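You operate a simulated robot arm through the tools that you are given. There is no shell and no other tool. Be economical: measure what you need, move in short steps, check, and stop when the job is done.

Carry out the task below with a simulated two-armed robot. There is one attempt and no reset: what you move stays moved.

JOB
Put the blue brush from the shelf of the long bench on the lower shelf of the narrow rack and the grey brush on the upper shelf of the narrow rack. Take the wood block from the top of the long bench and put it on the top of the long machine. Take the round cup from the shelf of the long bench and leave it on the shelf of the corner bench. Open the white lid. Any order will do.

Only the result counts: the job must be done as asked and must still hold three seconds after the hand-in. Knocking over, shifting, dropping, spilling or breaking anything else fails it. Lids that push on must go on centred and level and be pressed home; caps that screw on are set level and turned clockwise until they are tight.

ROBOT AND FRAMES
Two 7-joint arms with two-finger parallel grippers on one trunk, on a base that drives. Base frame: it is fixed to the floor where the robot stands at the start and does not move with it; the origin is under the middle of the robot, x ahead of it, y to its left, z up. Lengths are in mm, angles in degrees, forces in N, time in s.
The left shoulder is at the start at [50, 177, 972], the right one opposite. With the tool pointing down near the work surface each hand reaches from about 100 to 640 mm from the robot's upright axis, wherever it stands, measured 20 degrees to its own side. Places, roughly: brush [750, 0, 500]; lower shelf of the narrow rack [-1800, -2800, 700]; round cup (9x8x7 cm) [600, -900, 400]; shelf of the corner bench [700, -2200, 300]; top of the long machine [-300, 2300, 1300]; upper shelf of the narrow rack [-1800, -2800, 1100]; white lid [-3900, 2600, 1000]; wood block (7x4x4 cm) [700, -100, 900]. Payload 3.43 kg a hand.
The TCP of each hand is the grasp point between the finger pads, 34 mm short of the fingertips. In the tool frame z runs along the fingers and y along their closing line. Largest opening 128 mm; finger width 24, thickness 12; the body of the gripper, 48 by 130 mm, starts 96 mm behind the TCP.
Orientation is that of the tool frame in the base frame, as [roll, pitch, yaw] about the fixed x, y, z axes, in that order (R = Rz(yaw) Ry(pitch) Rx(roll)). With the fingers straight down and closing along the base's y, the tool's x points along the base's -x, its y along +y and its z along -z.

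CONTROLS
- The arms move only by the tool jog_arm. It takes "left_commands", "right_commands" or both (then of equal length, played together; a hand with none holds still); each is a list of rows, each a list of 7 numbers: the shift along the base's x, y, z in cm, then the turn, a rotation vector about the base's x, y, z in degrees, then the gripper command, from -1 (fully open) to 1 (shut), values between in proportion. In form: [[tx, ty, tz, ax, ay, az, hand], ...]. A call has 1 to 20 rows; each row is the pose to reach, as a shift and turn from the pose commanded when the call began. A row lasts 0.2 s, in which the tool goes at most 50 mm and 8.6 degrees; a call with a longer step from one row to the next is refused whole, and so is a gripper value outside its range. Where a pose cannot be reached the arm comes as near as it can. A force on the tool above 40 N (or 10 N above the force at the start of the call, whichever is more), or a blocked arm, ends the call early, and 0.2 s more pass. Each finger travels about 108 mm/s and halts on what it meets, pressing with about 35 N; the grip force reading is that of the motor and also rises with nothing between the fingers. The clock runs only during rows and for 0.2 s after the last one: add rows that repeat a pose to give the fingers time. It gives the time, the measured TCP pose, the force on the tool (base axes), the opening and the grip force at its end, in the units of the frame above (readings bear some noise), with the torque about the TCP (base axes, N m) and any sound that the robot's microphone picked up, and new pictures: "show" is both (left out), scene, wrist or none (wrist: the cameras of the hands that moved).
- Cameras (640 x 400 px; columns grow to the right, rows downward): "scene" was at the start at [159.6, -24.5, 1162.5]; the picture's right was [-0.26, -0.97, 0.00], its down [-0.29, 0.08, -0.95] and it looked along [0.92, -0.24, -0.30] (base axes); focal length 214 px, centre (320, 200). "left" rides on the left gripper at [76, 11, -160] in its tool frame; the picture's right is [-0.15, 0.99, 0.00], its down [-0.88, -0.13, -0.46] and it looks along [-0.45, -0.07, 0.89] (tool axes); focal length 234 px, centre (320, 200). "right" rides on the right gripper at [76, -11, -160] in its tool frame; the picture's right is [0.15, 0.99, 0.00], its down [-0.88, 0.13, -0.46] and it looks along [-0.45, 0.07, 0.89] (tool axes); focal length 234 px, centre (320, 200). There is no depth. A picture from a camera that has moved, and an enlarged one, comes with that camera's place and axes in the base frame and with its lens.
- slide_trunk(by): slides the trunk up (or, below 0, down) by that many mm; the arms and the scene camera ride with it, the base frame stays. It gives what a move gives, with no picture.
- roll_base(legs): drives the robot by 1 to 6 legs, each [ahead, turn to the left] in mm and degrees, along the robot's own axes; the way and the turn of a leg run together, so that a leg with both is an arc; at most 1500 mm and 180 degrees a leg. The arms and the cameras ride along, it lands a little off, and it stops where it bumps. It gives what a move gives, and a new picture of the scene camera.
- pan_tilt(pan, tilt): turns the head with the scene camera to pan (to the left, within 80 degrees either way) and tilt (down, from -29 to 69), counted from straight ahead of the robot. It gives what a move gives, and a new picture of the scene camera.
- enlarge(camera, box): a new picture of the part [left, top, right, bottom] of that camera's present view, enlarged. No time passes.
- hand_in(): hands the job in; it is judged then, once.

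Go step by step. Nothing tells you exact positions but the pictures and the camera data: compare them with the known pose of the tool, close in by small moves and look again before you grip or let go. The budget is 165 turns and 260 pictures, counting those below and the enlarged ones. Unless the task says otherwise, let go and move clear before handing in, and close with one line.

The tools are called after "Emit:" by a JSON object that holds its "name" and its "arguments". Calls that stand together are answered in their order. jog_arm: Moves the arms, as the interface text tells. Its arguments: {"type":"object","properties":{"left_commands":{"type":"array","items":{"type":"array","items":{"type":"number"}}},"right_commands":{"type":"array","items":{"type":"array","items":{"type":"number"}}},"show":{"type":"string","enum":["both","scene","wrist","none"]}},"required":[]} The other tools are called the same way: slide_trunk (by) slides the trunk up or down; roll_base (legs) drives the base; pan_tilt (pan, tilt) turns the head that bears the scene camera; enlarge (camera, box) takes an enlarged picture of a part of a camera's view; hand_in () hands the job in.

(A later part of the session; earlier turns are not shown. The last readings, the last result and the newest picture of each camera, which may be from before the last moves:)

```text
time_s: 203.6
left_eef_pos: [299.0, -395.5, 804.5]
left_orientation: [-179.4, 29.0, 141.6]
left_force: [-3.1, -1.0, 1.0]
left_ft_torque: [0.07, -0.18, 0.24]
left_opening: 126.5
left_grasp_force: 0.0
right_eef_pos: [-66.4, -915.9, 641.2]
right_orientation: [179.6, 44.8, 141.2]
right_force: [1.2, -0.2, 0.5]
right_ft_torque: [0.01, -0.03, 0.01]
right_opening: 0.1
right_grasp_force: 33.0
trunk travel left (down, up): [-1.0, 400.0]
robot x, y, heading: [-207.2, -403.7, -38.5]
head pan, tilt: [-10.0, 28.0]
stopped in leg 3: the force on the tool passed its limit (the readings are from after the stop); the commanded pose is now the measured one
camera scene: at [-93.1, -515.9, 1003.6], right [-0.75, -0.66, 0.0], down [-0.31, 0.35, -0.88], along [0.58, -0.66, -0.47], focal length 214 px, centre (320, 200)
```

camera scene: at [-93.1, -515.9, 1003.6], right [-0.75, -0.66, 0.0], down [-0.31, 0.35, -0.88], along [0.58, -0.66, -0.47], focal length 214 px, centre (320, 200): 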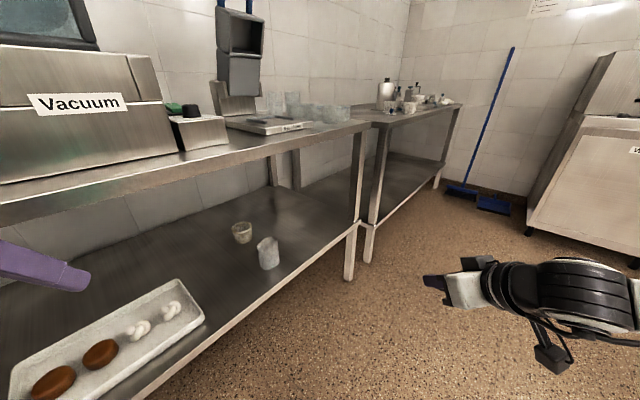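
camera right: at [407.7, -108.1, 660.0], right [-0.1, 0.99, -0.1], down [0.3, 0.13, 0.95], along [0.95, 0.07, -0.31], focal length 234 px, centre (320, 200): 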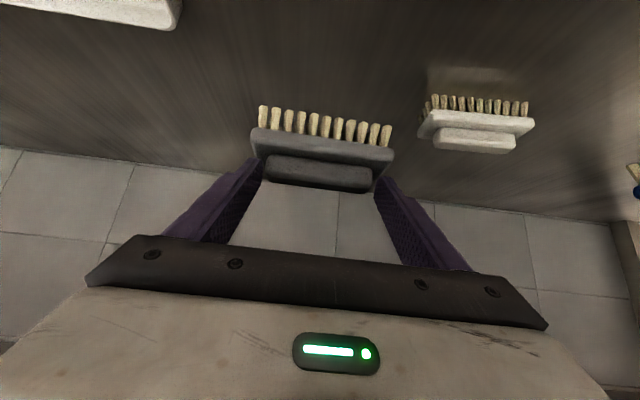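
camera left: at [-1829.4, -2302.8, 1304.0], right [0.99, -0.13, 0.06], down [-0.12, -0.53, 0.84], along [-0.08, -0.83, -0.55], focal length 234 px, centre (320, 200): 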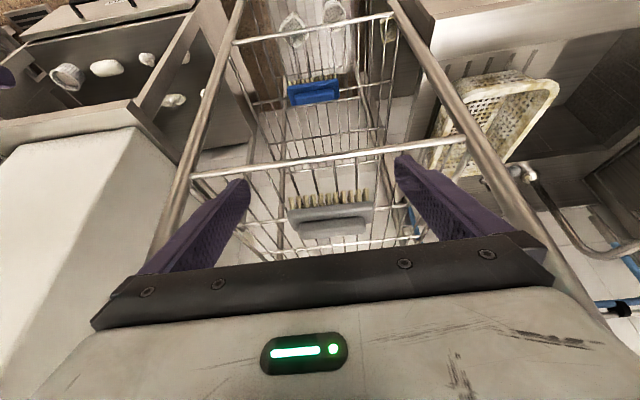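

The hand only grazed the apron. I'll retract, lower the left hand below the bench top with a 45° pitch, then extend under it towards the cup.

Emit:
{"name": "jog_arm", "arguments": {"left_commands": [[-2.5, 2, 0, 0, 0, 0, -1], [-4.7, 3.7, 0, 0, 0, 0, -1], [-4.7, 3.7, -4, -1.6, -2, 0, -1], [-4.7, 3.7, -8, -3.1, -4, 0, -1], [-4.7, 3.7, -12, -4.7, -6, 0, -1], [-4.7, 3.7, -16, -6.2, -8, 0, -1], [-4.7, 3.7, -20, -7.8, -10, 0, -1], [-4.7, 3.7, -22, -9.3, -11.7, 0, -1], [-3, -0.3, -22, -9.3, -11.7, 0, -1], [-1.2, -4.3, -22, -9.3, -11.7, 0, -1], [0.5, -8.3, -22, -9.3, -11.7, 0, -1], [2.2, -12.3, -22, -9.3, -11.7, 0, -1], [3.9, -16.3, -22, -9.3, -11.7, 0, -1], [5.7, -20.3, -22, -9.3, -11.7, 0, -1], [7.4, -24.4, -22, -9.3, -11.7, 0, -1], [7.4, -24.4, -22, -9.3, -11.7, 0, -1]]}}

```text
time_s: 207.0
left_eef_pos: [373.3, -639.3, 584.1]
left_orientation: [-179.2, 44.0, 141.7]
left_force: [-0.6, -0.3, -0.2]
left_ft_torque: [-0.02, 0.0, 0.0]
left_opening: 128.1
left_grasp_force: 0.1
left hand out of reach, approached as far as the arm can: row 3, 4, 5, 6, 7, 8, 9, 10
right_eef_pos: [-65.5, -917.8, 641.2]
right_orientation: [179.6, 44.9, 141.2]
right_force: [0.2, 0.0, -0.4]
right_ft_torque: [-0.04, 0.01, -0.01]
right_opening: 0.0
right_grasp_force: 33.1
trunk travel left (down, up): [-1.0, 400.0]
robot x, y, heading: [-203.1, -403.6, -38.7]
head pan, tilt: [-10.0, 28.0]
camera scene: at [-92.8, -515.9, 1003.5], right [-0.75, -0.66, 0.0], down [-0.31, 0.35, -0.88], along [0.58, -0.66, -0.47], focal length 214 px, centre (320, 200)
camera left: at [253.2, -527.5, 646.5], right [0.7, 0.71, 0.09], down [0.17, -0.29, 0.94], along [0.69, -0.65, -0.33], focal length 234 px, centre (320, 200)
```

scene: 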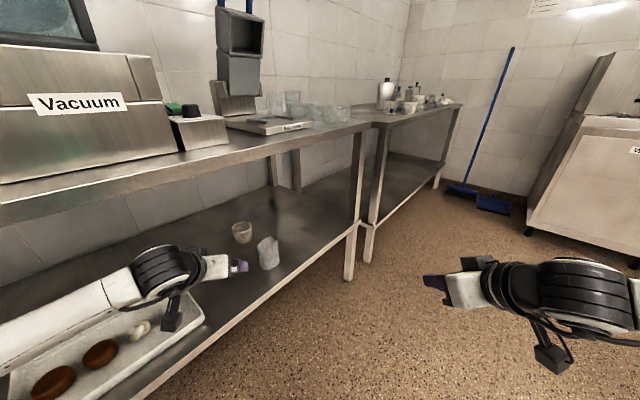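
left: 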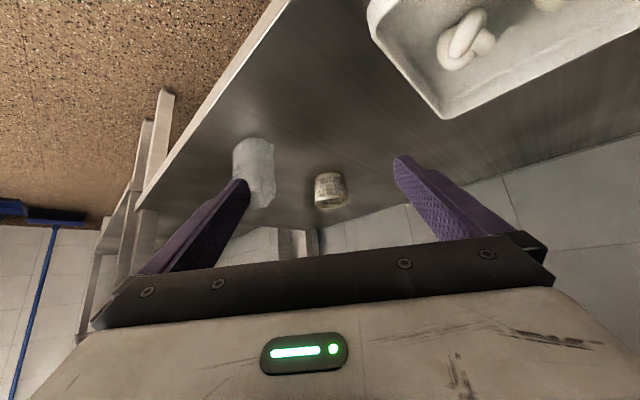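

The cup is dead ahead along the approach line with the bag off to the side. I'll drive forward 165 mm.

Emit:
{"name": "roll_base", "arguments": {"legs": [[165, 0]]}}

Emit:
{"name": "jog_arm", "arguments": {"left_commands": [[2, -1.6, 0, 0, 0, -2, -1], [4, -3.2, 0, 0, 0, -4, -1], [6, -4.8, 0, 0, 0, -6, -1], [8, -6.4, -1, 0, 0, -8, -1], [9, -7.2, -3, 0, 0, -8, -1], [9, -7.2, -3, 0, 0, -8, -1]], "show": "wrist"}}

```text
time_s: 208.4
left_eef_pos: [506.2, -738.8, 584.7]
left_orientation: [-179.3, 44.1, 141.9]
left_force: [-0.3, -0.3, -0.2]
left_ft_torque: [-0.01, 0.03, 0.0]
left_opening: 127.9
left_grasp_force: 0.0
right_eef_pos: [67.0, -1020.7, 641.7]
right_orientation: [179.7, 44.8, 141.5]
right_force: [0.3, -0.3, -0.2]
right_ft_torque: [0.01, 0.01, -0.01]
right_opening: 0.1
right_grasp_force: 33.1
trunk travel left (down, up): [-1.0, 400.0]
robot x, y, heading: [-79.2, -506.4, -38.6]
head pan, tilt: [-10.0, 28.0]
camera scene: at [37.7, -618.8, 1003.5], right [-0.75, -0.66, 0.0], down [-0.31, 0.35, -0.88], along [0.59, -0.66, -0.47], focal length 214 px, centre (320, 200)
```

scene: 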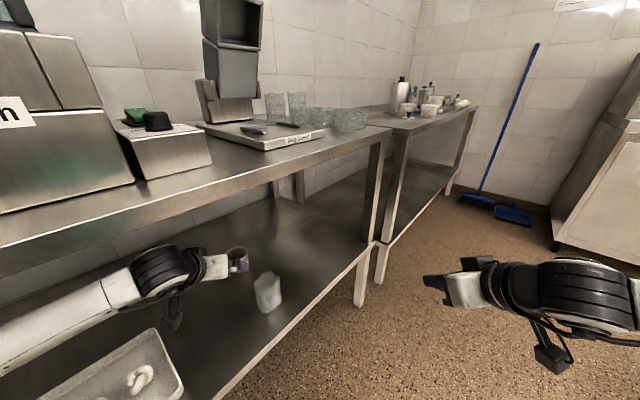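

```text
time_s: 209.8
left_eef_pos: [597.7, -813.9, 555.8]
left_orientation: [-179.3, 44.0, 133.9]
left_force: [0.4, -0.2, 0.1]
left_ft_torque: [0.02, -0.05, -0.02]
left_opening: 128.2
left_grasp_force: 0.0
right_eef_pos: [65.7, -1019.7, 640.9]
right_orientation: [179.6, 44.9, 141.5]
right_force: [0.0, -0.6, 0.2]
right_ft_torque: [-0.01, 0.05, 0.02]
right_opening: 0.0
right_grasp_force: 32.8
trunk travel left (down, up): [-1.0, 400.0]
robot x, y, heading: [-77.9, -506.6, -38.4]
head pan, tilt: [-10.0, 28.0]
camera left: at [491.8, -685.4, 616.8], right [0.79, 0.6, 0.09], down [0.13, -0.31, 0.94], along [0.6, -0.73, -0.33], focal length 234 px, centre (320, 200)
```

left: 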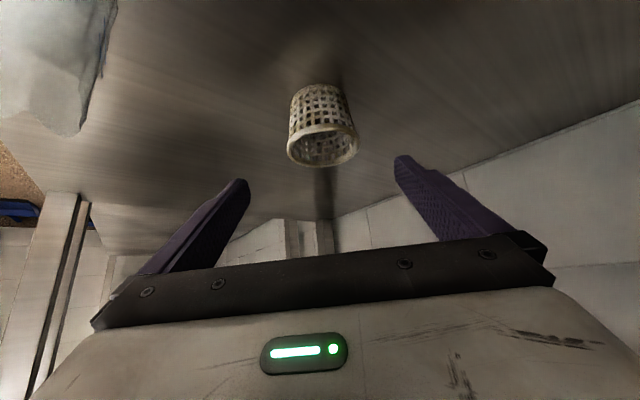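

The cup rim centre is at about (643, -855, 477), centred between the fingers. I'll descend along the tool axis to straddle it.

Emit:
{"name": "jog_arm", "arguments": {"left_commands": [[0.5, -0.5, -2, 0, 0, 0, -1], [1, -1, -4, 0, 0, 0, -1], [2.2, -2, -6, 0, 0, 0, -1], [3.4, -3, -8, 0, 0, 0, -1], [4.3, -3.9, -9.4, 0, 0, 0, -1], [4.3, -3.9, -9.4, 0, 0, 0, -1]], "show": "wrist"}}

```text
time_s: 211.2
left_eef_pos: [640.7, -850.6, 461.8]
left_orientation: [-179.4, 44.0, 134.0]
left_force: [0.9, 0.5, 0.4]
left_ft_torque: [-0.04, 0.02, 0.01]
left_opening: 128.0
left_grasp_force: 0.0
right_eef_pos: [66.6, -1019.3, 640.5]
right_orientation: [179.6, 44.9, 141.5]
right_force: [0.5, -0.4, 0.3]
right_ft_torque: [-0.02, -0.01, -0.01]
right_opening: 0.0
right_grasp_force: 33.2
trunk travel left (down, up): [-1.0, 400.0]
robot x, y, heading: [-76.9, -505.9, -38.3]
head pan, tilt: [-10.0, 28.0]
camera left: at [534.7, -724.0, 523.0], right [0.79, 0.61, 0.09], down [0.13, -0.31, 0.94], along [0.6, -0.73, -0.33], focal length 234 px, centre (320, 200)
```

left: 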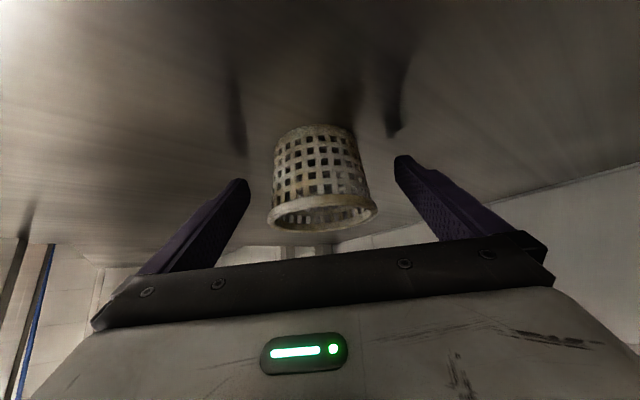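

The cup is between the fingers. I'll close gently and lift.

Emit:
{"name": "jog_arm", "arguments": {"left_commands": [[0, 0, 0, 0, 0, 0, -0.5], [0, 0, 0, 0, 0, 0, 0], [0, 0, 0, 0, 0, 0, 0.5], [0, 0, 0, 0, 0, 0, 1], [0, 0, 0, 0, 0, 0, 1], [0, 0, 1, 0, 0, 0, 1], [0, 0, 3, 0, 0, 0, 1], [0, 0, 6, 0, 0, 0, 1], [0, 0, 10, 0, 0, 0, 1], [0, 0, 13, 0, 0, 0, 1], [0, 0, 13, 0, 0, 0, 1]], "show": "wrist"}}

```text
time_s: 213.6
left_eef_pos: [640.4, -851.3, 592.3]
left_orientation: [-179.2, 44.0, 133.9]
left_force: [-0.2, 0.0, 0.0]
left_ft_torque: [-0.02, 0.01, 0.0]
left_opening: 77.2
left_grasp_force: 35.2
right_eef_pos: [65.6, -1019.8, 640.5]
right_orientation: [179.7, 44.8, 141.6]
right_force: [-1.1, -0.8, 0.3]
right_ft_torque: [-0.04, -0.01, 0.0]
right_opening: 0.0
right_grasp_force: 32.8
trunk travel left (down, up): [-1.0, 400.0]
robot x, y, heading: [-77.7, -507.0, -38.4]
head pan, tilt: [-10.0, 28.0]
camera left: at [535.1, -723.9, 653.0], right [0.79, 0.61, 0.09], down [0.13, -0.31, 0.94], along [0.6, -0.73, -0.33], focal length 234 px, centre (320, 200)
```

left: 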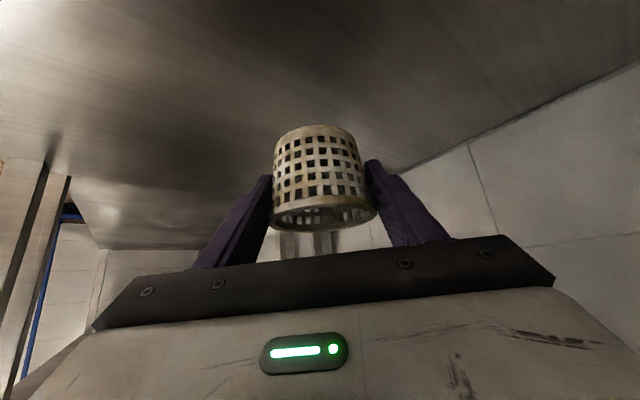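

The cup is held (77 mm). I'll back out diagonally and pull the arm in a bit.

Emit:
{"name": "roll_base", "arguments": {"legs": [[-420, 0]]}}

Emit:
{"name": "jog_arm", "arguments": {"left_commands": [[-3, 2.5, 0, 0, 0, 0, 1], [-6, 5, 0, 0, 0, 1, 1], [-9, 7.5, 0, 0, 0, 2, 1], [-12, 10, 0, 0, 0, 3, 1], [-15, 12.5, 0, 0, 0, 4, 1], [-17, 14, 0, 0, 0, 6, 1], [-17, 14, 0, 0, 0, 8, 1]], "show": "none"}}

Emit:
{"name": "roll_base", "arguments": {"legs": [[0, -53], [1348, 0], [0, 56]]}}

```text
time_s: 216.2
left_eef_pos: [315.8, -592.9, 591.2]
left_orientation: [-179.4, 44.0, 134.1]
left_force: [0.3, -0.1, -0.1]
left_ft_torque: [-0.01, -0.01, 0.01]
left_opening: 77.0
left_grasp_force: 34.6
right_eef_pos: [-258.5, -761.0, 641.3]
right_orientation: [179.6, 44.9, 141.6]
right_force: [-1.0, 0.4, 0.2]
right_ft_torque: [0.03, 0.03, 0.0]
right_opening: 0.0
right_grasp_force: 32.7
trunk travel left (down, up): [-1.0, 400.0]
robot x, y, heading: [-402.1, -245.2, -38.0]
head pan, tilt: [-10.0, 28.0]
camera scene: at [-288.1, -360.5, 1003.5], right [-0.75, -0.66, 0.0], down [-0.31, 0.35, -0.88], along [0.59, -0.66, -0.47], focal length 214 px, centre (320, 200)
```

scene: 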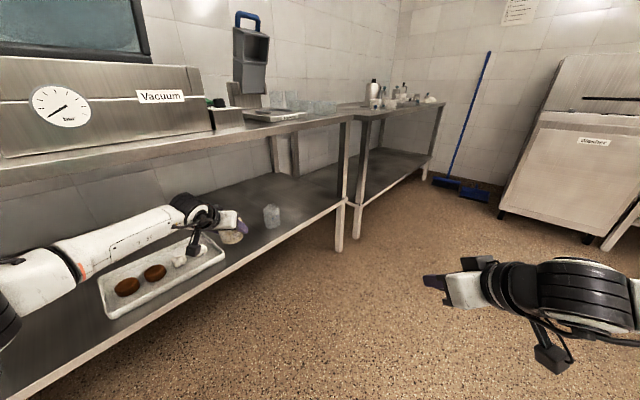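

```text
time_s: 217.8
left_eef_pos: [145.7, -450.4, 591.2]
left_orientation: [-179.1, 44.0, 142.2]
left_force: [0.2, 0.8, 0.2]
left_ft_torque: [0.02, -0.01, 0.02]
left_opening: 77.0
left_grasp_force: 35.6
right_eef_pos: [-260.3, -761.6, 639.4]
right_orientation: [179.6, 45.0, 141.6]
right_force: [0.0, -1.1, 0.7]
right_ft_torque: [-0.01, 0.01, 0.02]
right_opening: 0.0
right_grasp_force: 32.8
trunk travel left (down, up): [-1.0, 400.0]
robot x, y, heading: [-403.8, -252.6, -38.2]
head pan, tilt: [-10.0, 28.0]
```

```text
time_s: 229.6
left_eef_pos: [27.5, -1877.5, 590.4]
left_orientation: [-179.3, 44.0, 139.2]
left_force: [-0.3, 0.3, -0.2]
left_ft_torque: [0.01, -0.01, -0.02]
left_opening: 76.3
left_grasp_force: 35.4
right_eef_pos: [-392.1, -2165.3, 639.6]
right_orientation: [179.6, 44.9, 138.7]
right_force: [-0.1, 0.6, 0.0]
right_ft_torque: [0.03, -0.03, -0.03]
right_opening: 0.0
right_grasp_force: 32.9
trunk travel left (down, up): [-1.0, 400.0]
robot x, y, heading: [-507.0, -1643.7, -41.2]
head pan, tilt: [-10.0, 28.0]
camera scene: at [-401.0, -1764.1, 1003.5], right [-0.78, -0.63, 0.0], down [-0.29, 0.37, -0.88], along [0.55, -0.69, -0.47], focal length 214 px, centre (320, 200)
```

scene: 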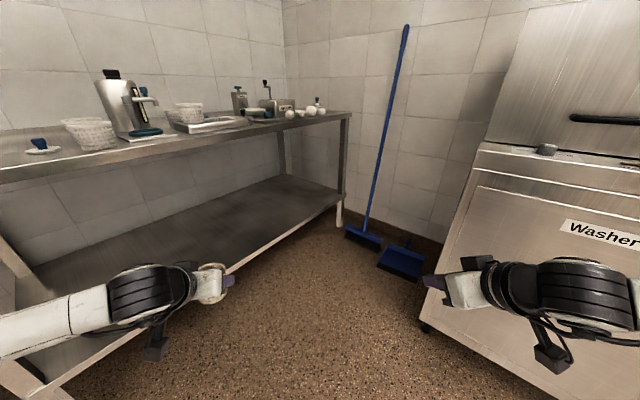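

The corner bench's shelf is empty and ahead. I'll turn slightly, lower the cup to about z 420 and drive in.

Emit:
{"name": "roll_base", "arguments": {"legs": [[0, 6]]}}

Emit:
{"name": "jog_arm", "arguments": {"left_commands": [[0, 0, -3, 0, 0, 0, 1], [0.5, 0, -6, 0, 0, 0, 1], [1, -0.5, -9, 0, 0, 0, 1], [2, -1, -12, 0, 0, 0, 1], [3, -2, -15, 0, 0, 0, 1], [4, -2.8, -17, 0, 0, 0, 1], [4, -2.8, -17, 0, 0, 0, 1]], "show": "none"}}

Emit:
{"name": "roll_base", "arguments": {"legs": [[390, 0]]}}

Emit:
{"name": "enlarge", "arguments": {"camera": "left", "box": [0, 0, 640, 400]}}

```text
time_s: 230.6
left_eef_pos: [48.5, -1819.5, 590.4]
left_orientation: [-179.3, 44.0, 145.2]
left_force: [0.2, 0.5, -1.2]
left_ft_torque: [-0.01, 0.02, -0.02]
left_opening: 76.5
left_grasp_force: 35.1
right_eef_pos: [-338.8, -2151.2, 641.7]
right_orientation: [179.5, 44.9, 144.7]
right_force: [-0.6, 0.0, 0.4]
right_ft_torque: [-0.03, 0.03, -0.01]
right_opening: 0.0
right_grasp_force: 32.6
trunk travel left (down, up): [-1.0, 400.0]
robot x, y, heading: [-511.9, -1651.1, -35.4]
head pan, tilt: [-10.0, 28.0]
camera scene: at [-389.3, -1752.0, 1003.5], right [-0.71, -0.7, 0.0], down [-0.33, 0.33, -0.88], along [0.62, -0.63, -0.47], focal length 214 px, centre (320, 200)
```

scene: 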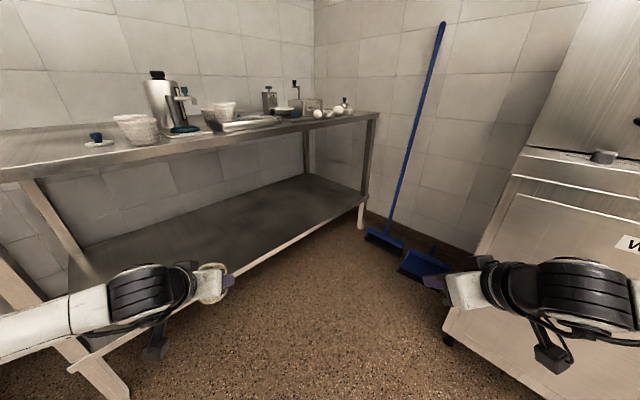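

```text
time_s: 232.2
left_eef_pos: [88.6, -1848.3, 420.1]
left_orientation: [-179.3, 44.0, 145.2]
left_force: [0.2, -0.3, -0.6]
left_ft_torque: [0.01, 0.02, 0.0]
left_opening: 76.2
left_grasp_force: 35.1
right_eef_pos: [-339.6, -2151.1, 640.5]
right_orientation: [179.6, 45.0, 144.7]
right_force: [0.4, -0.2, -0.5]
right_ft_torque: [0.0, 0.0, -0.02]
right_opening: 0.0
right_grasp_force: 32.9
trunk travel left (down, up): [-1.0, 400.0]
robot x, y, heading: [-506.7, -1645.8, -34.9]
head pan, tilt: [-10.0, 28.0]
```

```text
time_s: 234.6
left_eef_pos: [402.1, -2077.6, 420.7]
left_orientation: [-179.2, 43.9, 144.8]
left_force: [-0.3, -0.3, 0.0]
left_ft_torque: [0.05, -0.01, -0.02]
left_opening: 76.1
left_grasp_force: 34.6
right_eef_pos: [-28.4, -2376.0, 641.2]
right_orientation: [179.6, 44.9, 144.3]
right_force: [-0.3, 0.8, 0.4]
right_ft_torque: [-0.02, 0.01, -0.01]
right_opening: 0.1
right_grasp_force: 33.0
trunk travel left (down, up): [-1.0, 400.0]
robot x, y, heading: [-198.2, -1869.0, -35.9]
head pan, tilt: [-10.0, 28.0]
camera scene: at [-75.4, -1977.2, 1003.5], right [-0.72, -0.7, 0.0], down [-0.33, 0.34, -0.88], along [0.62, -0.63, -0.47], focal length 214 px, centre (320, 200)
```

scene: 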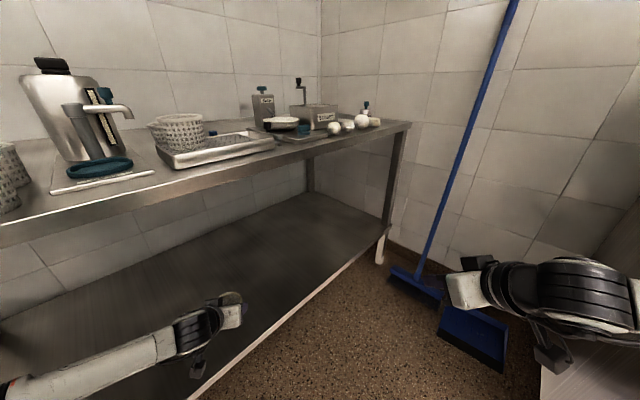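

```text
1.00 times, centred on (320, 200) of left
camera zoom: at [274.8, -1971.6, 482.1], right [0.66, 0.74, 0.09], down [0.19, -0.28, 0.94], along [0.72, -0.61, -0.33], focal length 234 px, centre (320, 200)
```

zoom: 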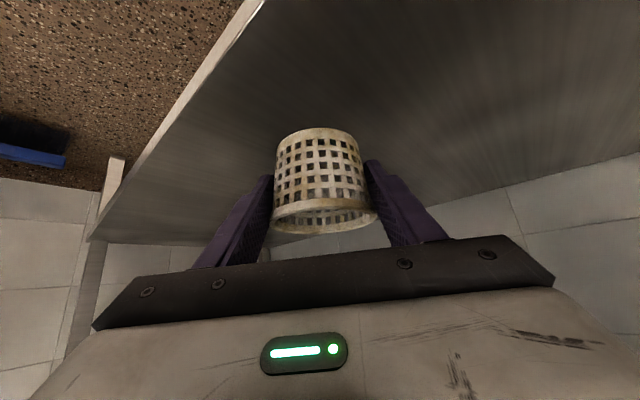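

I'm over the shelf. I'll extend about 10 cm further in and lower.

Emit:
{"name": "jog_arm", "arguments": {"left_commands": [[2.7, -1.9, -1, 0, 0, 0, 1], [5.4, -3.8, -2, 0, 0, 0, 1], [8.2, -5.8, -3, 0, 0, 0, 1], [8.2, -5.8, -5, 0, 0, 0, 1], [8.2, -5.8, -6.5, 0, 0, 0, 1], [8.2, -5.8, -6.5, 0, 0, 0, 1]], "show": "wrist"}}

```text
time_s: 236.0
left_eef_pos: [485.2, -2135.6, 358.2]
left_orientation: [-179.3, 44.0, 144.8]
left_force: [-0.3, -0.5, 0.5]
left_ft_torque: [0.0, -0.03, 0.01]
left_opening: 76.0
left_grasp_force: 34.8
right_eef_pos: [-28.8, -2376.4, 640.3]
right_orientation: [179.6, 44.8, 144.2]
right_force: [-1.2, -0.3, -0.6]
right_ft_torque: [0.02, 0.01, -0.03]
right_opening: 0.2
right_grasp_force: 32.6
trunk travel left (down, up): [-1.0, 400.0]
robot x, y, heading: [-196.0, -1868.6, -35.6]
head pan, tilt: [-10.0, 28.0]
camera left: at [357.9, -2030.6, 418.8], right [0.66, 0.74, 0.09], down [0.19, -0.28, 0.94], along [0.72, -0.61, -0.33], focal length 234 px, centre (320, 200)
```

left: 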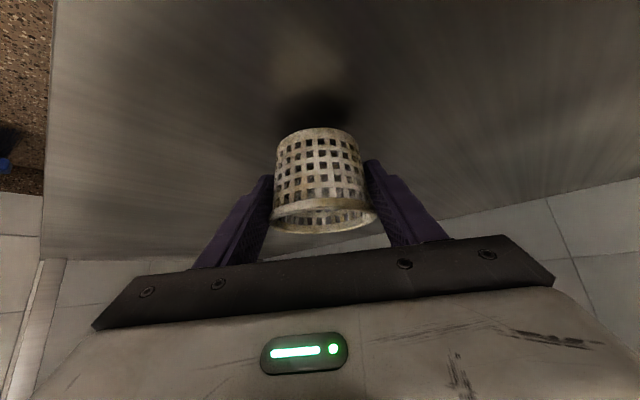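

Nearly down. I'll creep until contact.

Emit:
{"name": "jog_arm", "arguments": {"left_commands": [[0, 0, -0.7, 0, 0, 0, 1], [0, 0, -1.4, 0, 0, 0, 1], [0, 0, -2, 0, 0, 0, 1], [0, 0, -2.4, 0, 0, 0, 1], [0, 0, -2.4, 0, 0, 0, 1]], "show": "none"}}

```text
time_s: 237.2
left_eef_pos: [487.6, -2136.6, 337.1]
left_orientation: [-179.3, 44.5, 144.7]
left_force: [2.2, 1.5, 23.6]
left_ft_torque: [-0.24, -0.08, -0.08]
left_opening: 75.3
left_grasp_force: 34.7
right_eef_pos: [-28.9, -2376.4, 642.2]
right_orientation: [179.6, 45.0, 144.2]
right_force: [-0.3, 1.2, 0.7]
right_ft_torque: [0.03, -0.01, -0.03]
right_opening: 0.1
right_grasp_force: 32.9
trunk travel left (down, up): [-1.0, 400.0]
robot x, y, heading: [-194.3, -1871.8, -35.8]
head pan, tilt: [-10.0, 28.0]
```

Contact. I'll relieve slightly, release, then retreat back along the tool axis.

Emit:
{"name": "jog_arm", "arguments": {"left_commands": [[0, 0, 0.3, 0, 0, 0, 1], [0, 0, 0.4, 0, 0, 0, 1], [0, 0, 0.4, 0, 0, 0, 0.3], [0, 0, 0.4, 0, 0, 0, 0], [0, 0, 0.4, 0, 0, 0, -0.5], [0, 0, 0.4, 0, 0, 0, -1], [0, 0, 0.4, 0, 0, 0, -1], [-2, 1.4, 2.4, 0, 0, 0, -1], [-5, 3.5, 5.4, 0, 0, 0, -1], [-8, 5.6, 8.4, 0, 0, 0, -1], [-8, 5.6, 8.4, 0, 0, 0, -1]], "show": "wrist"}}

```text
time_s: 239.6
left_eef_pos: [403.6, -2076.7, 416.2]
left_orientation: [-179.3, 44.1, 144.9]
left_force: [-0.4, 0.1, -0.2]
left_ft_torque: [0.02, -0.03, -0.03]
left_opening: 128.0
left_grasp_force: 0.1
right_eef_pos: [-27.6, -2376.5, 641.1]
right_orientation: [179.6, 44.9, 144.2]
right_force: [0.3, 0.8, -0.4]
right_ft_torque: [-0.01, 0.03, 0.01]
right_opening: 0.0
right_grasp_force: 32.7
trunk travel left (down, up): [-1.0, 400.0]
robot x, y, heading: [-193.9, -1872.1, -35.8]
head pan, tilt: [-10.0, 28.0]
camera left: at [276.1, -1972.7, 478.2], right [0.66, 0.74, 0.09], down [0.19, -0.28, 0.94], along [0.73, -0.61, -0.33], focal length 234 px, centre (320, 200)
```

left: 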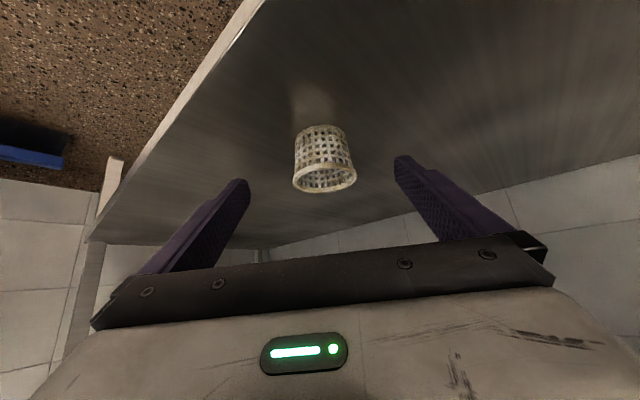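

The cup stands on the corner-bench shelf. Next is the wood block: I'll back off, drive to in front of it and raise the trunk.

Emit:
{"name": "roll_base", "arguments": {"legs": [[-400, 0], [0, 125.8], [1430, 0], [0, -90]]}}

Emit:
{"name": "slide_trunk", "arguments": {"by": 280}}

Emit:
{"name": "jog_arm", "arguments": {"left_commands": [[-2, 0, 4, 0, 1, 0, -1], [-4, -1, 8, 0, 3, 0, -1], [-6, -2, 12, 0, 5, 0, -1], [-8, -4, 16, 0, 7, 0, -1], [-8, -6, 20, 0, 9, 0, -1], [-8, -8, 24, 0, 11, 0, -1], [-8, -8, 28, 0, 13, 0, -1], [-8, -8, 32, 0, 14, 0, -1], [-8, -8, 36, 0, 14, 0, -1], [-8, -8, 38, 0, 14, 0, -1]], "show": "both"}}

```text
time_s: 257.8
left_eef_pos: [114.5, 22.8, 415.7]
left_orientation: [-179.2, 44.1, -177.8]
left_force: [-0.6, 0.4, -0.8]
left_ft_torque: [0.02, -0.02, 0.04]
left_opening: 128.0
left_grasp_force: 0.0
right_eef_pos: [-46.6, -476.3, 641.7]
right_orientation: [179.6, 44.8, -178.3]
right_force: [-0.3, -0.2, 1.0]
right_ft_torque: [-0.01, -0.03, 0.04]
right_opening: 0.0
right_grasp_force: 33.1
trunk travel left (down, up): [-1.0, 400.0]
robot x, y, heading: [-486.8, -174.0, 1.7]
head pan, tilt: [-10.0, 28.0]
camera scene: at [-326.9, -187.4, 1003.5], right [-0.14, -0.99, 0.0], down [-0.46, 0.07, -0.88], along [0.87, -0.13, -0.47], focal length 214 px, centre (320, 200)
```

scene: 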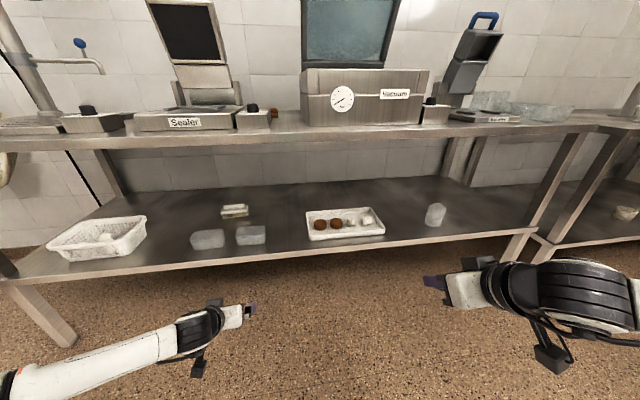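

```text
time_s: 260.7
left_eef_pos: [116.0, 23.1, 695.9]
left_orientation: [-179.2, 44.0, -177.9]
left_force: [-0.5, 0.0, 1.8]
left_ft_torque: [0.02, 0.0, -0.01]
left_opening: 128.1
left_grasp_force: 0.0
right_eef_pos: [-46.3, -476.2, 921.9]
right_orientation: [179.6, 44.9, -178.3]
right_force: [0.4, -0.1, 0.0]
right_ft_torque: [0.0, 0.0, 0.04]
right_opening: 0.0
right_grasp_force: 33.3
trunk travel left (down, up): [-281.0, 120.0]
robot x, y, heading: [-489.0, -179.9, 2.0]
head pan, tilt: [-10.0, 28.0]
```

```text
time_s: 262.9
left_eef_pos: [34.6, -57.3, 1078.9]
left_orientation: [-179.9, 29.9, -178.2]
left_force: [-0.7, 0.4, 0.1]
left_ft_torque: [0.0, 0.0, 0.01]
left_opening: 128.1
left_grasp_force: 0.1
right_eef_pos: [-46.2, -475.7, 921.9]
right_orientation: [179.6, 44.9, -178.2]
right_force: [0.3, -0.7, 0.1]
right_ft_torque: [0.03, -0.02, -0.05]
right_opening: 0.1
right_grasp_force: 32.6
trunk travel left (down, up): [-281.0, 120.0]
robot x, y, heading: [-489.0, -175.1, 1.8]
head pan, tilt: [-10.0, 28.0]
camera scene: at [-327.0, -187.5, 1283.5], right [-0.14, -0.99, 0.0], down [-0.46, 0.07, -0.88], along [0.87, -0.13, -0.47], focal length 214 px, centre (320, 200)
camera left: at [-111.7, -50.0, 1176.6], right [0.1, 0.99, 0.07], down [0.54, -0.11, 0.83], along [0.84, -0.04, -0.55], focal length 234 px, centre (320, 200)
```

scene: 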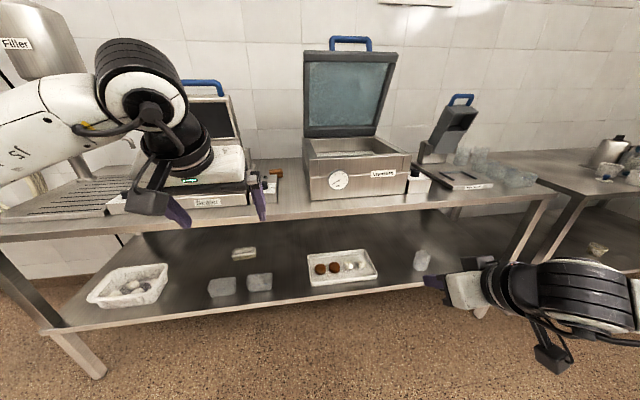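
left: 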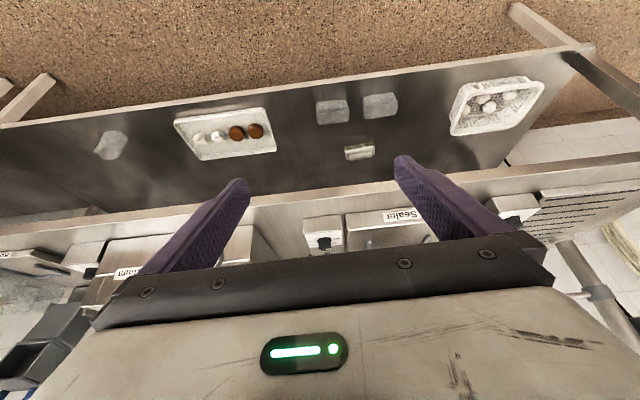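

Emit:
{"name": "enlarge", "arguments": {"camera": "scene", "box": [230, 150, 326, 210]}}

```text
6.67 times, centred on (278, 180) of scene
camera zoom: at [-327.0, -187.5, 1283.5], right [-0.14, -0.99, 0.0], down [-0.46, 0.07, -0.88], along [0.87, -0.13, -0.47], focal length 1430 px, centre (600, 333)
```

zoom: 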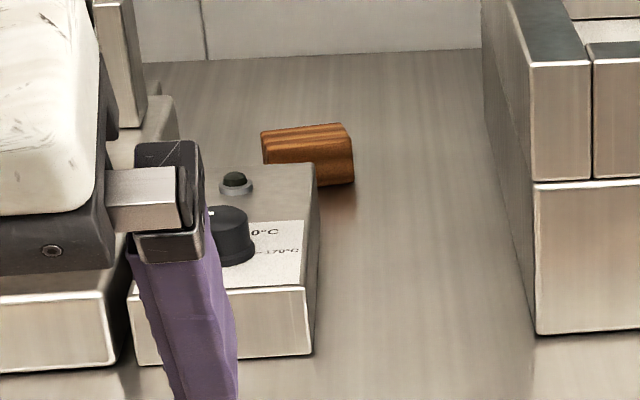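

The block is at about (650, -122), right behind the knob box. I'll raise the right hand clear, straighten up and drive in.

Emit:
{"name": "jog_arm", "arguments": {"left_commands": [[0, -1, 0, 0, 0, 0, -1], [0, -2, 0, 0, 0, 0, -1], [0, -3, 1, 0, 0, 0, -1], [0, -4, 2, 0, 0, 0, -1], [0, -5, 3, 0, 0, 0, -1], [0, -5, 4, 0, 0, 0, -1], [0, -5, 4, 0, 0, 0, -1]], "right_commands": [[-1, 0, 4, 0, 0, 0, 1], [-2, 0, 8, 0, 0, 0, 1], [-3, 0, 12, 0, 0, 0, 1], [-4, 0, 16, 0, 0, 0, 1], [-5, 0, 20, 0, 0, 0, 1], [-6, 0, 24, 0, 0, 0, 1], [-6, 0, 25, 0, 0, 0, 1]], "show": "none"}}

Emit:
{"name": "roll_base", "arguments": {"legs": [[0, -1.8], [410, 0]]}}

Emit:
{"name": "enlarge", "arguments": {"camera": "left", "box": [0, 0, 640, 400]}}

```text
time_s: 264.5
left_eef_pos: [34.9, -106.6, 1116.2]
left_orientation: [-180.0, 30.0, -178.2]
left_force: [-0.1, 0.4, -0.9]
left_ft_torque: [-0.01, -0.01, 0.02]
left_opening: 127.9
left_grasp_force: 0.1
right_eef_pos: [-105.7, -476.6, 1173.4]
right_orientation: [179.6, 44.8, -178.3]
right_force: [-0.4, -0.4, -0.4]
right_ft_torque: [0.02, -0.03, 0.01]
right_opening: 0.3
right_grasp_force: 32.8
right hand out of reach, approached as far as the arm can: row 1, 2, 3
trunk travel left (down, up): [-281.0, 120.0]
robot x, y, heading: [-485.0, -175.9, 1.6]
head pan, tilt: [-10.0, 28.0]
```

```text
time_s: 267.4
left_eef_pos: [447.3, -123.6, 1116.8]
left_orientation: [-179.9, 29.9, 179.9]
left_force: [0.0, -0.2, -0.8]
left_ft_torque: [0.03, 0.04, -0.01]
left_opening: 127.8
left_grasp_force: 0.0
right_eef_pos: [294.3, -488.0, 1172.1]
right_orientation: [179.6, 44.9, -180.0]
right_force: [0.1, 0.8, 0.5]
right_ft_torque: [0.0, 0.0, 0.04]
right_opening: 0.1
right_grasp_force: 33.1
trunk travel left (down, up): [-281.0, 120.0]
robot x, y, heading: [-77.7, -178.4, 0.2]
head pan, tilt: [-10.0, 28.0]
camera scene: at [82.2, -192.6, 1283.4], right [-0.17, -0.98, 0.0], down [-0.46, 0.08, -0.88], along [0.87, -0.15, -0.47], focal length 214 px, centre (320, 200)
```

scene: 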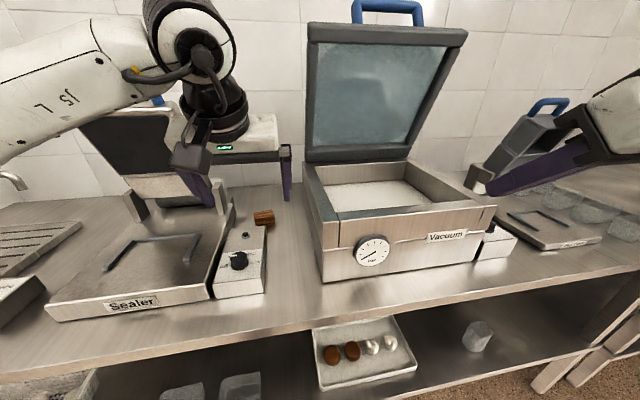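

```text
1.00 times, centred on (320, 200) of left
camera zoom: at [302.3, -112.1, 1216.0], right [0.13, 0.99, 0.07], down [0.53, -0.13, 0.84], along [0.84, -0.07, -0.55], focal length 234 px, centre (320, 200)
```

zoom: 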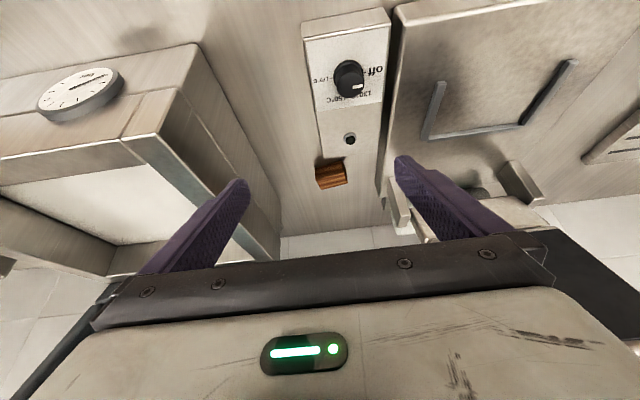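

Emit:
{"name": "enlarge", "arguments": {"camera": "left", "box": [280, 125, 400, 200]}}

```text
5.33 times, centred on (340, 162) of left
camera zoom: at [302.3, -112.1, 1216.0], right [0.13, 0.99, 0.07], down [0.53, -0.13, 0.84], along [0.84, -0.07, -0.55], focal length 1249 px, centre (213, 400)
```

zoom: 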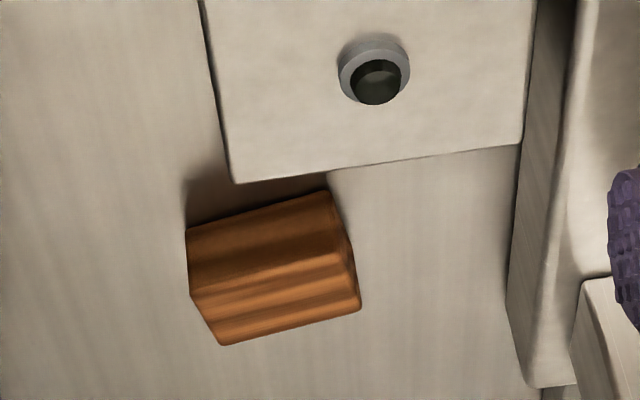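

Several views together put the block at about (700, -115, 895). I'll move above and in front of it to refine.

Emit:
{"name": "jog_arm", "arguments": {"left_commands": [[3, 0.1, -1, 0, 0, 0, -0.56], [6, 0.2, -2, 0, 0, 0, -0.56], [9, 0.3, -4, 0, 0, 0, -0.56], [12, 0.4, -6, 0, 0, 0, -0.56], [15, 0.5, -8, 0, 0, 0, -0.56], [18, 0.6, -9, 0, 0, 0, -0.56], [19.3, 0.7, -9.7, 0, 0, 0, -0.56], [19.3, 0.7, -9.7, 0, 0, 0, -0.56]], "show": "both"}}

```text
time_s: 269.2
left_eef_pos: [640.2, -116.6, 1019.4]
left_orientation: [-179.9, 30.0, 180.0]
left_force: [0.0, 0.9, -0.5]
left_ft_torque: [0.02, 0.0, -0.03]
left_opening: 99.9
left_grasp_force: 0.1
right_eef_pos: [293.3, -488.0, 1172.9]
right_orientation: [179.6, 44.9, 179.8]
right_force: [0.2, 0.0, -0.9]
right_ft_torque: [0.0, 0.0, 0.0]
right_opening: 0.0
right_grasp_force: 33.0
trunk travel left (down, up): [-281.0, 120.0]
robot x, y, heading: [-74.7, -175.5, -0.1]
head pan, tilt: [-10.0, 28.0]
camera scene: at [81.8, -192.6, 1283.5], right [-0.17, -0.98, 0.0], down [-0.46, 0.08, -0.88], along [0.87, -0.15, -0.47], focal length 214 px, centre (320, 200)
camera left: at [495.3, -105.3, 1118.9], right [0.13, 0.99, 0.07], down [0.53, -0.13, 0.84], along [0.84, -0.07, -0.55], focal length 234 px, centre (320, 200)
```

scene: 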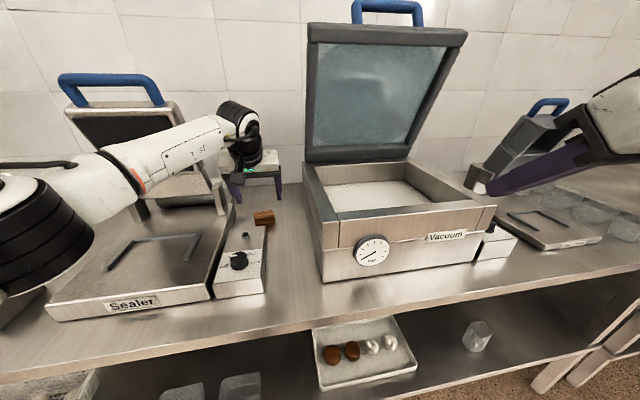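
left: 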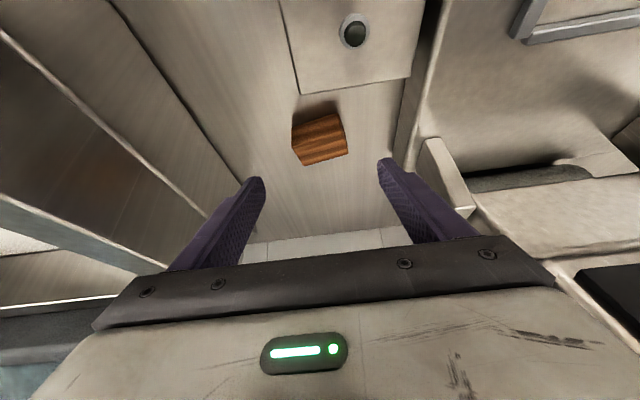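

Triangulation gives the block at (705, -116, 891), yawed about 12°. I'll rotate the gripper to match and descend most of the way.

Emit:
{"name": "jog_arm", "arguments": {"left_commands": [[1.5, 0, -1, 0, 0, 3, -0.5], [3, 0, -2, 0, 0, 6, -0.5], [4.5, 0, -3, 0, 0, 9, -0.5], [5.7, 0, -5, 0, 0, 12, -0.5], [5.7, 0, -7, 0, 0, 12, -0.5], [5.7, 0, -8, 0, 0, 12, -0.5], [5.7, 0, -8, 0, 0, 12, -0.5]], "show": "wrist"}}

```text
time_s: 270.8
left_eef_pos: [663.5, -105.7, 946.4]
left_orientation: [-179.8, 30.2, -167.8]
left_force: [-1.5, -0.3, 8.4]
left_ft_torque: [-0.37, -0.17, -0.06]
left_opening: 96.2
left_grasp_force: 0.2
left hand out of reach, approached as far as the arm can: row 2, 3, 4, 5, 6, 7
right_eef_pos: [292.6, -488.1, 1172.7]
right_orientation: [179.6, 45.0, 179.8]
right_force: [0.1, -0.3, 0.6]
right_ft_torque: [0.01, -0.04, 0.02]
right_opening: 0.0
right_grasp_force: 32.7
trunk travel left (down, up): [-281.0, 120.0]
robot x, y, heading: [-75.8, -177.3, -0.1]
head pan, tilt: [-10.0, 28.0]
camera left: at [518.4, -125.2, 1045.1], right [-0.08, 0.99, 0.07], down [0.55, -0.01, 0.84], along [0.83, 0.11, -0.54], focal length 234 px, centre (320, 200)
```

left: 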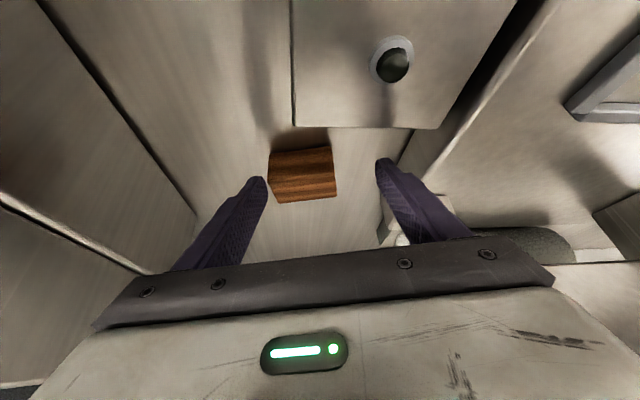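

It's out of reach by about 35 mm with a light touch somewhere. I'll raise a little, move the base forward 40 mm and look again.

Emit:
{"name": "jog_arm", "arguments": {"left_commands": [[0, 0, 1.5, 0, 0, 0, -0.5], [-0.5, -0.5, 3, 0, 0, 0, -0.5], [-1, -1, 4, 0, 0, 0, -0.5], [-1, -1, 4, 0, 0, 0, -0.5]], "show": "none"}}

Emit:
{"name": "roll_base", "arguments": {"legs": [[45, 0]]}}

Emit:
{"name": "enlarge", "arguments": {"camera": "left", "box": [160, 40, 480, 240]}}

```text
time_s: 271.8
left_eef_pos: [653.6, -117.6, 983.3]
left_orientation: [-179.9, 30.0, -167.9]
left_force: [-1.3, -0.3, -0.1]
left_ft_torque: [-0.02, 0.02, -0.02]
left_opening: 96.2
left_grasp_force: 0.1
right_eef_pos: [293.2, -487.7, 1172.6]
right_orientation: [179.6, 44.9, 180.0]
right_force: [0.2, 0.6, 0.9]
right_ft_torque: [0.02, 0.0, 0.01]
right_opening: 0.0
right_grasp_force: 33.3
trunk travel left (down, up): [-281.0, 120.0]
robot x, y, heading: [-79.5, -177.5, -0.2]
head pan, tilt: [-10.0, 28.0]
```

```text
time_s: 272.7
left_eef_pos: [696.8, -116.4, 982.6]
left_orientation: [-179.9, 30.0, -168.0]
left_force: [-0.5, -0.1, -0.2]
left_ft_torque: [0.0, 0.0, -0.01]
left_opening: 95.8
left_grasp_force: 0.1
right_eef_pos: [336.4, -489.0, 1173.1]
right_orientation: [179.6, 44.9, 179.9]
right_force: [0.0, 0.2, 0.7]
right_ft_torque: [0.01, 0.0, 0.02]
right_opening: 0.2
right_grasp_force: 32.8
trunk travel left (down, up): [-281.0, 120.0]
robot x, y, heading: [-36.2, -175.3, -0.1]
head pan, tilt: [-10.0, 28.0]
camera scene: at [125.4, -192.7, 1283.3], right [-0.17, -0.98, 0.0], down [-0.46, 0.08, -0.88], along [0.87, -0.15, -0.47], focal length 214 px, centre (320, 200)
```

scene: 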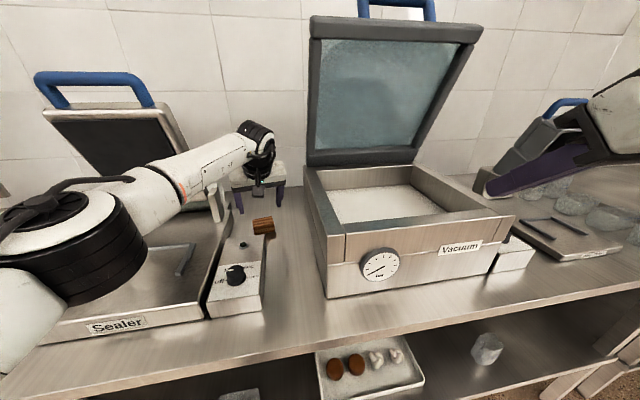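

```text
2.00 times, centred on (320, 140) of left
camera zoom: at [551.3, -135.8, 1082.3], right [-0.08, 0.99, 0.07], down [0.55, -0.01, 0.83], along [0.83, 0.11, -0.55], focal length 468 px, centre (320, 320)
```

zoom: 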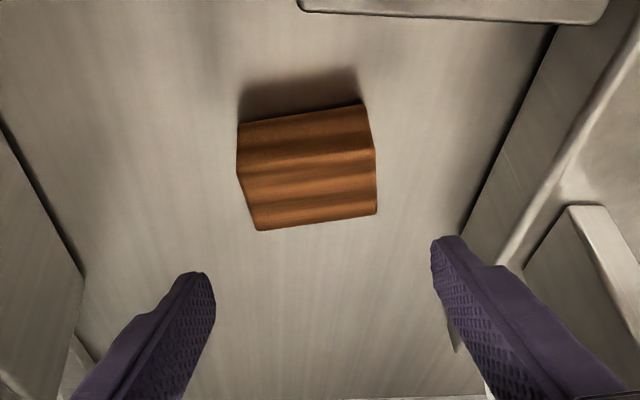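

The block is centred below. I'll lower gently with the fingers slightly narrower.

Emit:
{"name": "jog_arm", "arguments": {"left_commands": [[0, -0.2, -1.5, 0, 0, 0, -0.4], [0, -0.3, -3, 0, 0, 0, -0.4], [0, -0.3, -4.5, 0, 0, 0, -0.4], [0, -0.3, -6, 0, 0, 0, -0.4], [0, -0.3, -7, 0, 0, 0, -0.4], [0, -0.3, -7, 0, 0, 0, -0.4]], "show": "wrist"}}

```text
time_s: 274.1
left_eef_pos: [695.6, -118.3, 915.5]
left_orientation: [-179.7, 30.3, -167.9]
left_force: [-2.5, -0.4, 8.6]
left_ft_torque: [0.45, 0.12, 0.21]
left_opening: 89.7
left_grasp_force: 0.1
right_eef_pos: [334.7, -488.2, 1174.1]
right_orientation: [179.6, 45.1, -180.0]
right_force: [0.0, -0.1, -0.2]
right_ft_torque: [-0.01, -0.04, -0.02]
right_opening: 0.0
right_grasp_force: 32.8
trunk travel left (down, up): [-281.0, 120.0]
robot x, y, heading: [-33.5, -173.6, 0.0]
head pan, tilt: [-10.0, 28.0]
camera left: at [550.7, -138.9, 1014.4], right [-0.08, 0.99, 0.07], down [0.55, -0.02, 0.84], along [0.83, 0.11, -0.54], focal length 234 px, centre (320, 200)
```

left: 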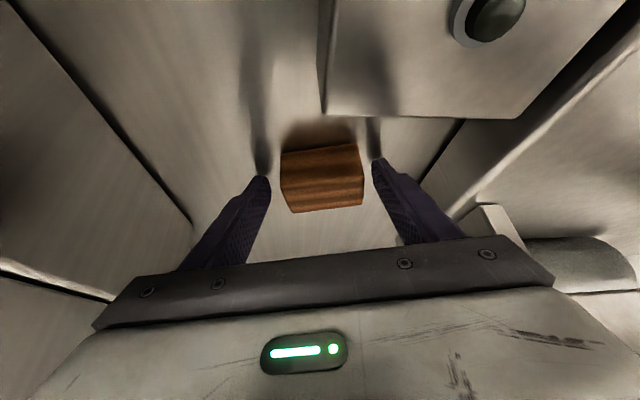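

The fingertips just touch the bench, with the block centred between them. I'll raise 4 mm, close and lift.

Emit:
{"name": "jog_arm", "arguments": {"left_commands": [[0, 0, 0.4, 0, 0, 0, -0.4], [0, 0, 0.5, 0, 0, 0, 0], [0, 0, 0.5, 0, 0, 0, 0.5], [0, 0, 0.5, 0, 0, 0, 1], [0, 0, 0.5, 0, 0, 0, 1], [0, 0, 1.5, 0, 0, 0, 1], [0, 0, 4, 0, 0, 0, 1], [0, 0, 8, 0, 0, 0, 1], [0, 0, 12, 0, 0, 0, 1], [0, 0, 15, 0, 0, 0, 1], [0, 0, 15, 0, 0, 0, 1]], "show": "wrist"}}

```text
time_s: 276.5
left_eef_pos: [683.1, -115.9, 1060.3]
left_orientation: [-179.8, 30.0, -168.0]
left_force: [-0.3, 0.1, -0.7]
left_ft_torque: [-0.02, -0.01, -0.01]
left_opening: 61.2
left_grasp_force: 34.7
left hand out of reach, approached as far as the arm can: row 10, 11
right_eef_pos: [336.0, -488.3, 1173.4]
right_orientation: [179.7, 44.8, 179.9]
right_force: [-0.5, 0.3, 0.4]
right_ft_torque: [0.01, 0.04, 0.02]
right_opening: 0.1
right_grasp_force: 32.8
trunk travel left (down, up): [-281.0, 120.0]
robot x, y, heading: [-38.5, -174.4, -0.1]
head pan, tilt: [-10.0, 28.0]
camera left: at [538.4, -134.2, 1159.2], right [-0.08, 0.99, 0.07], down [0.55, -0.01, 0.84], along [0.83, 0.11, -0.55], focal length 234 px, centre (320, 200)
```

left: 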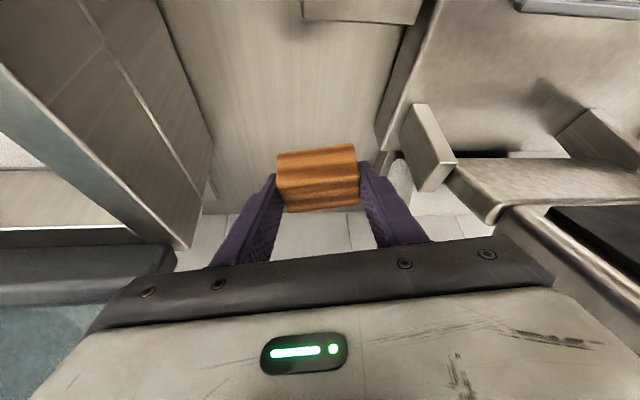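

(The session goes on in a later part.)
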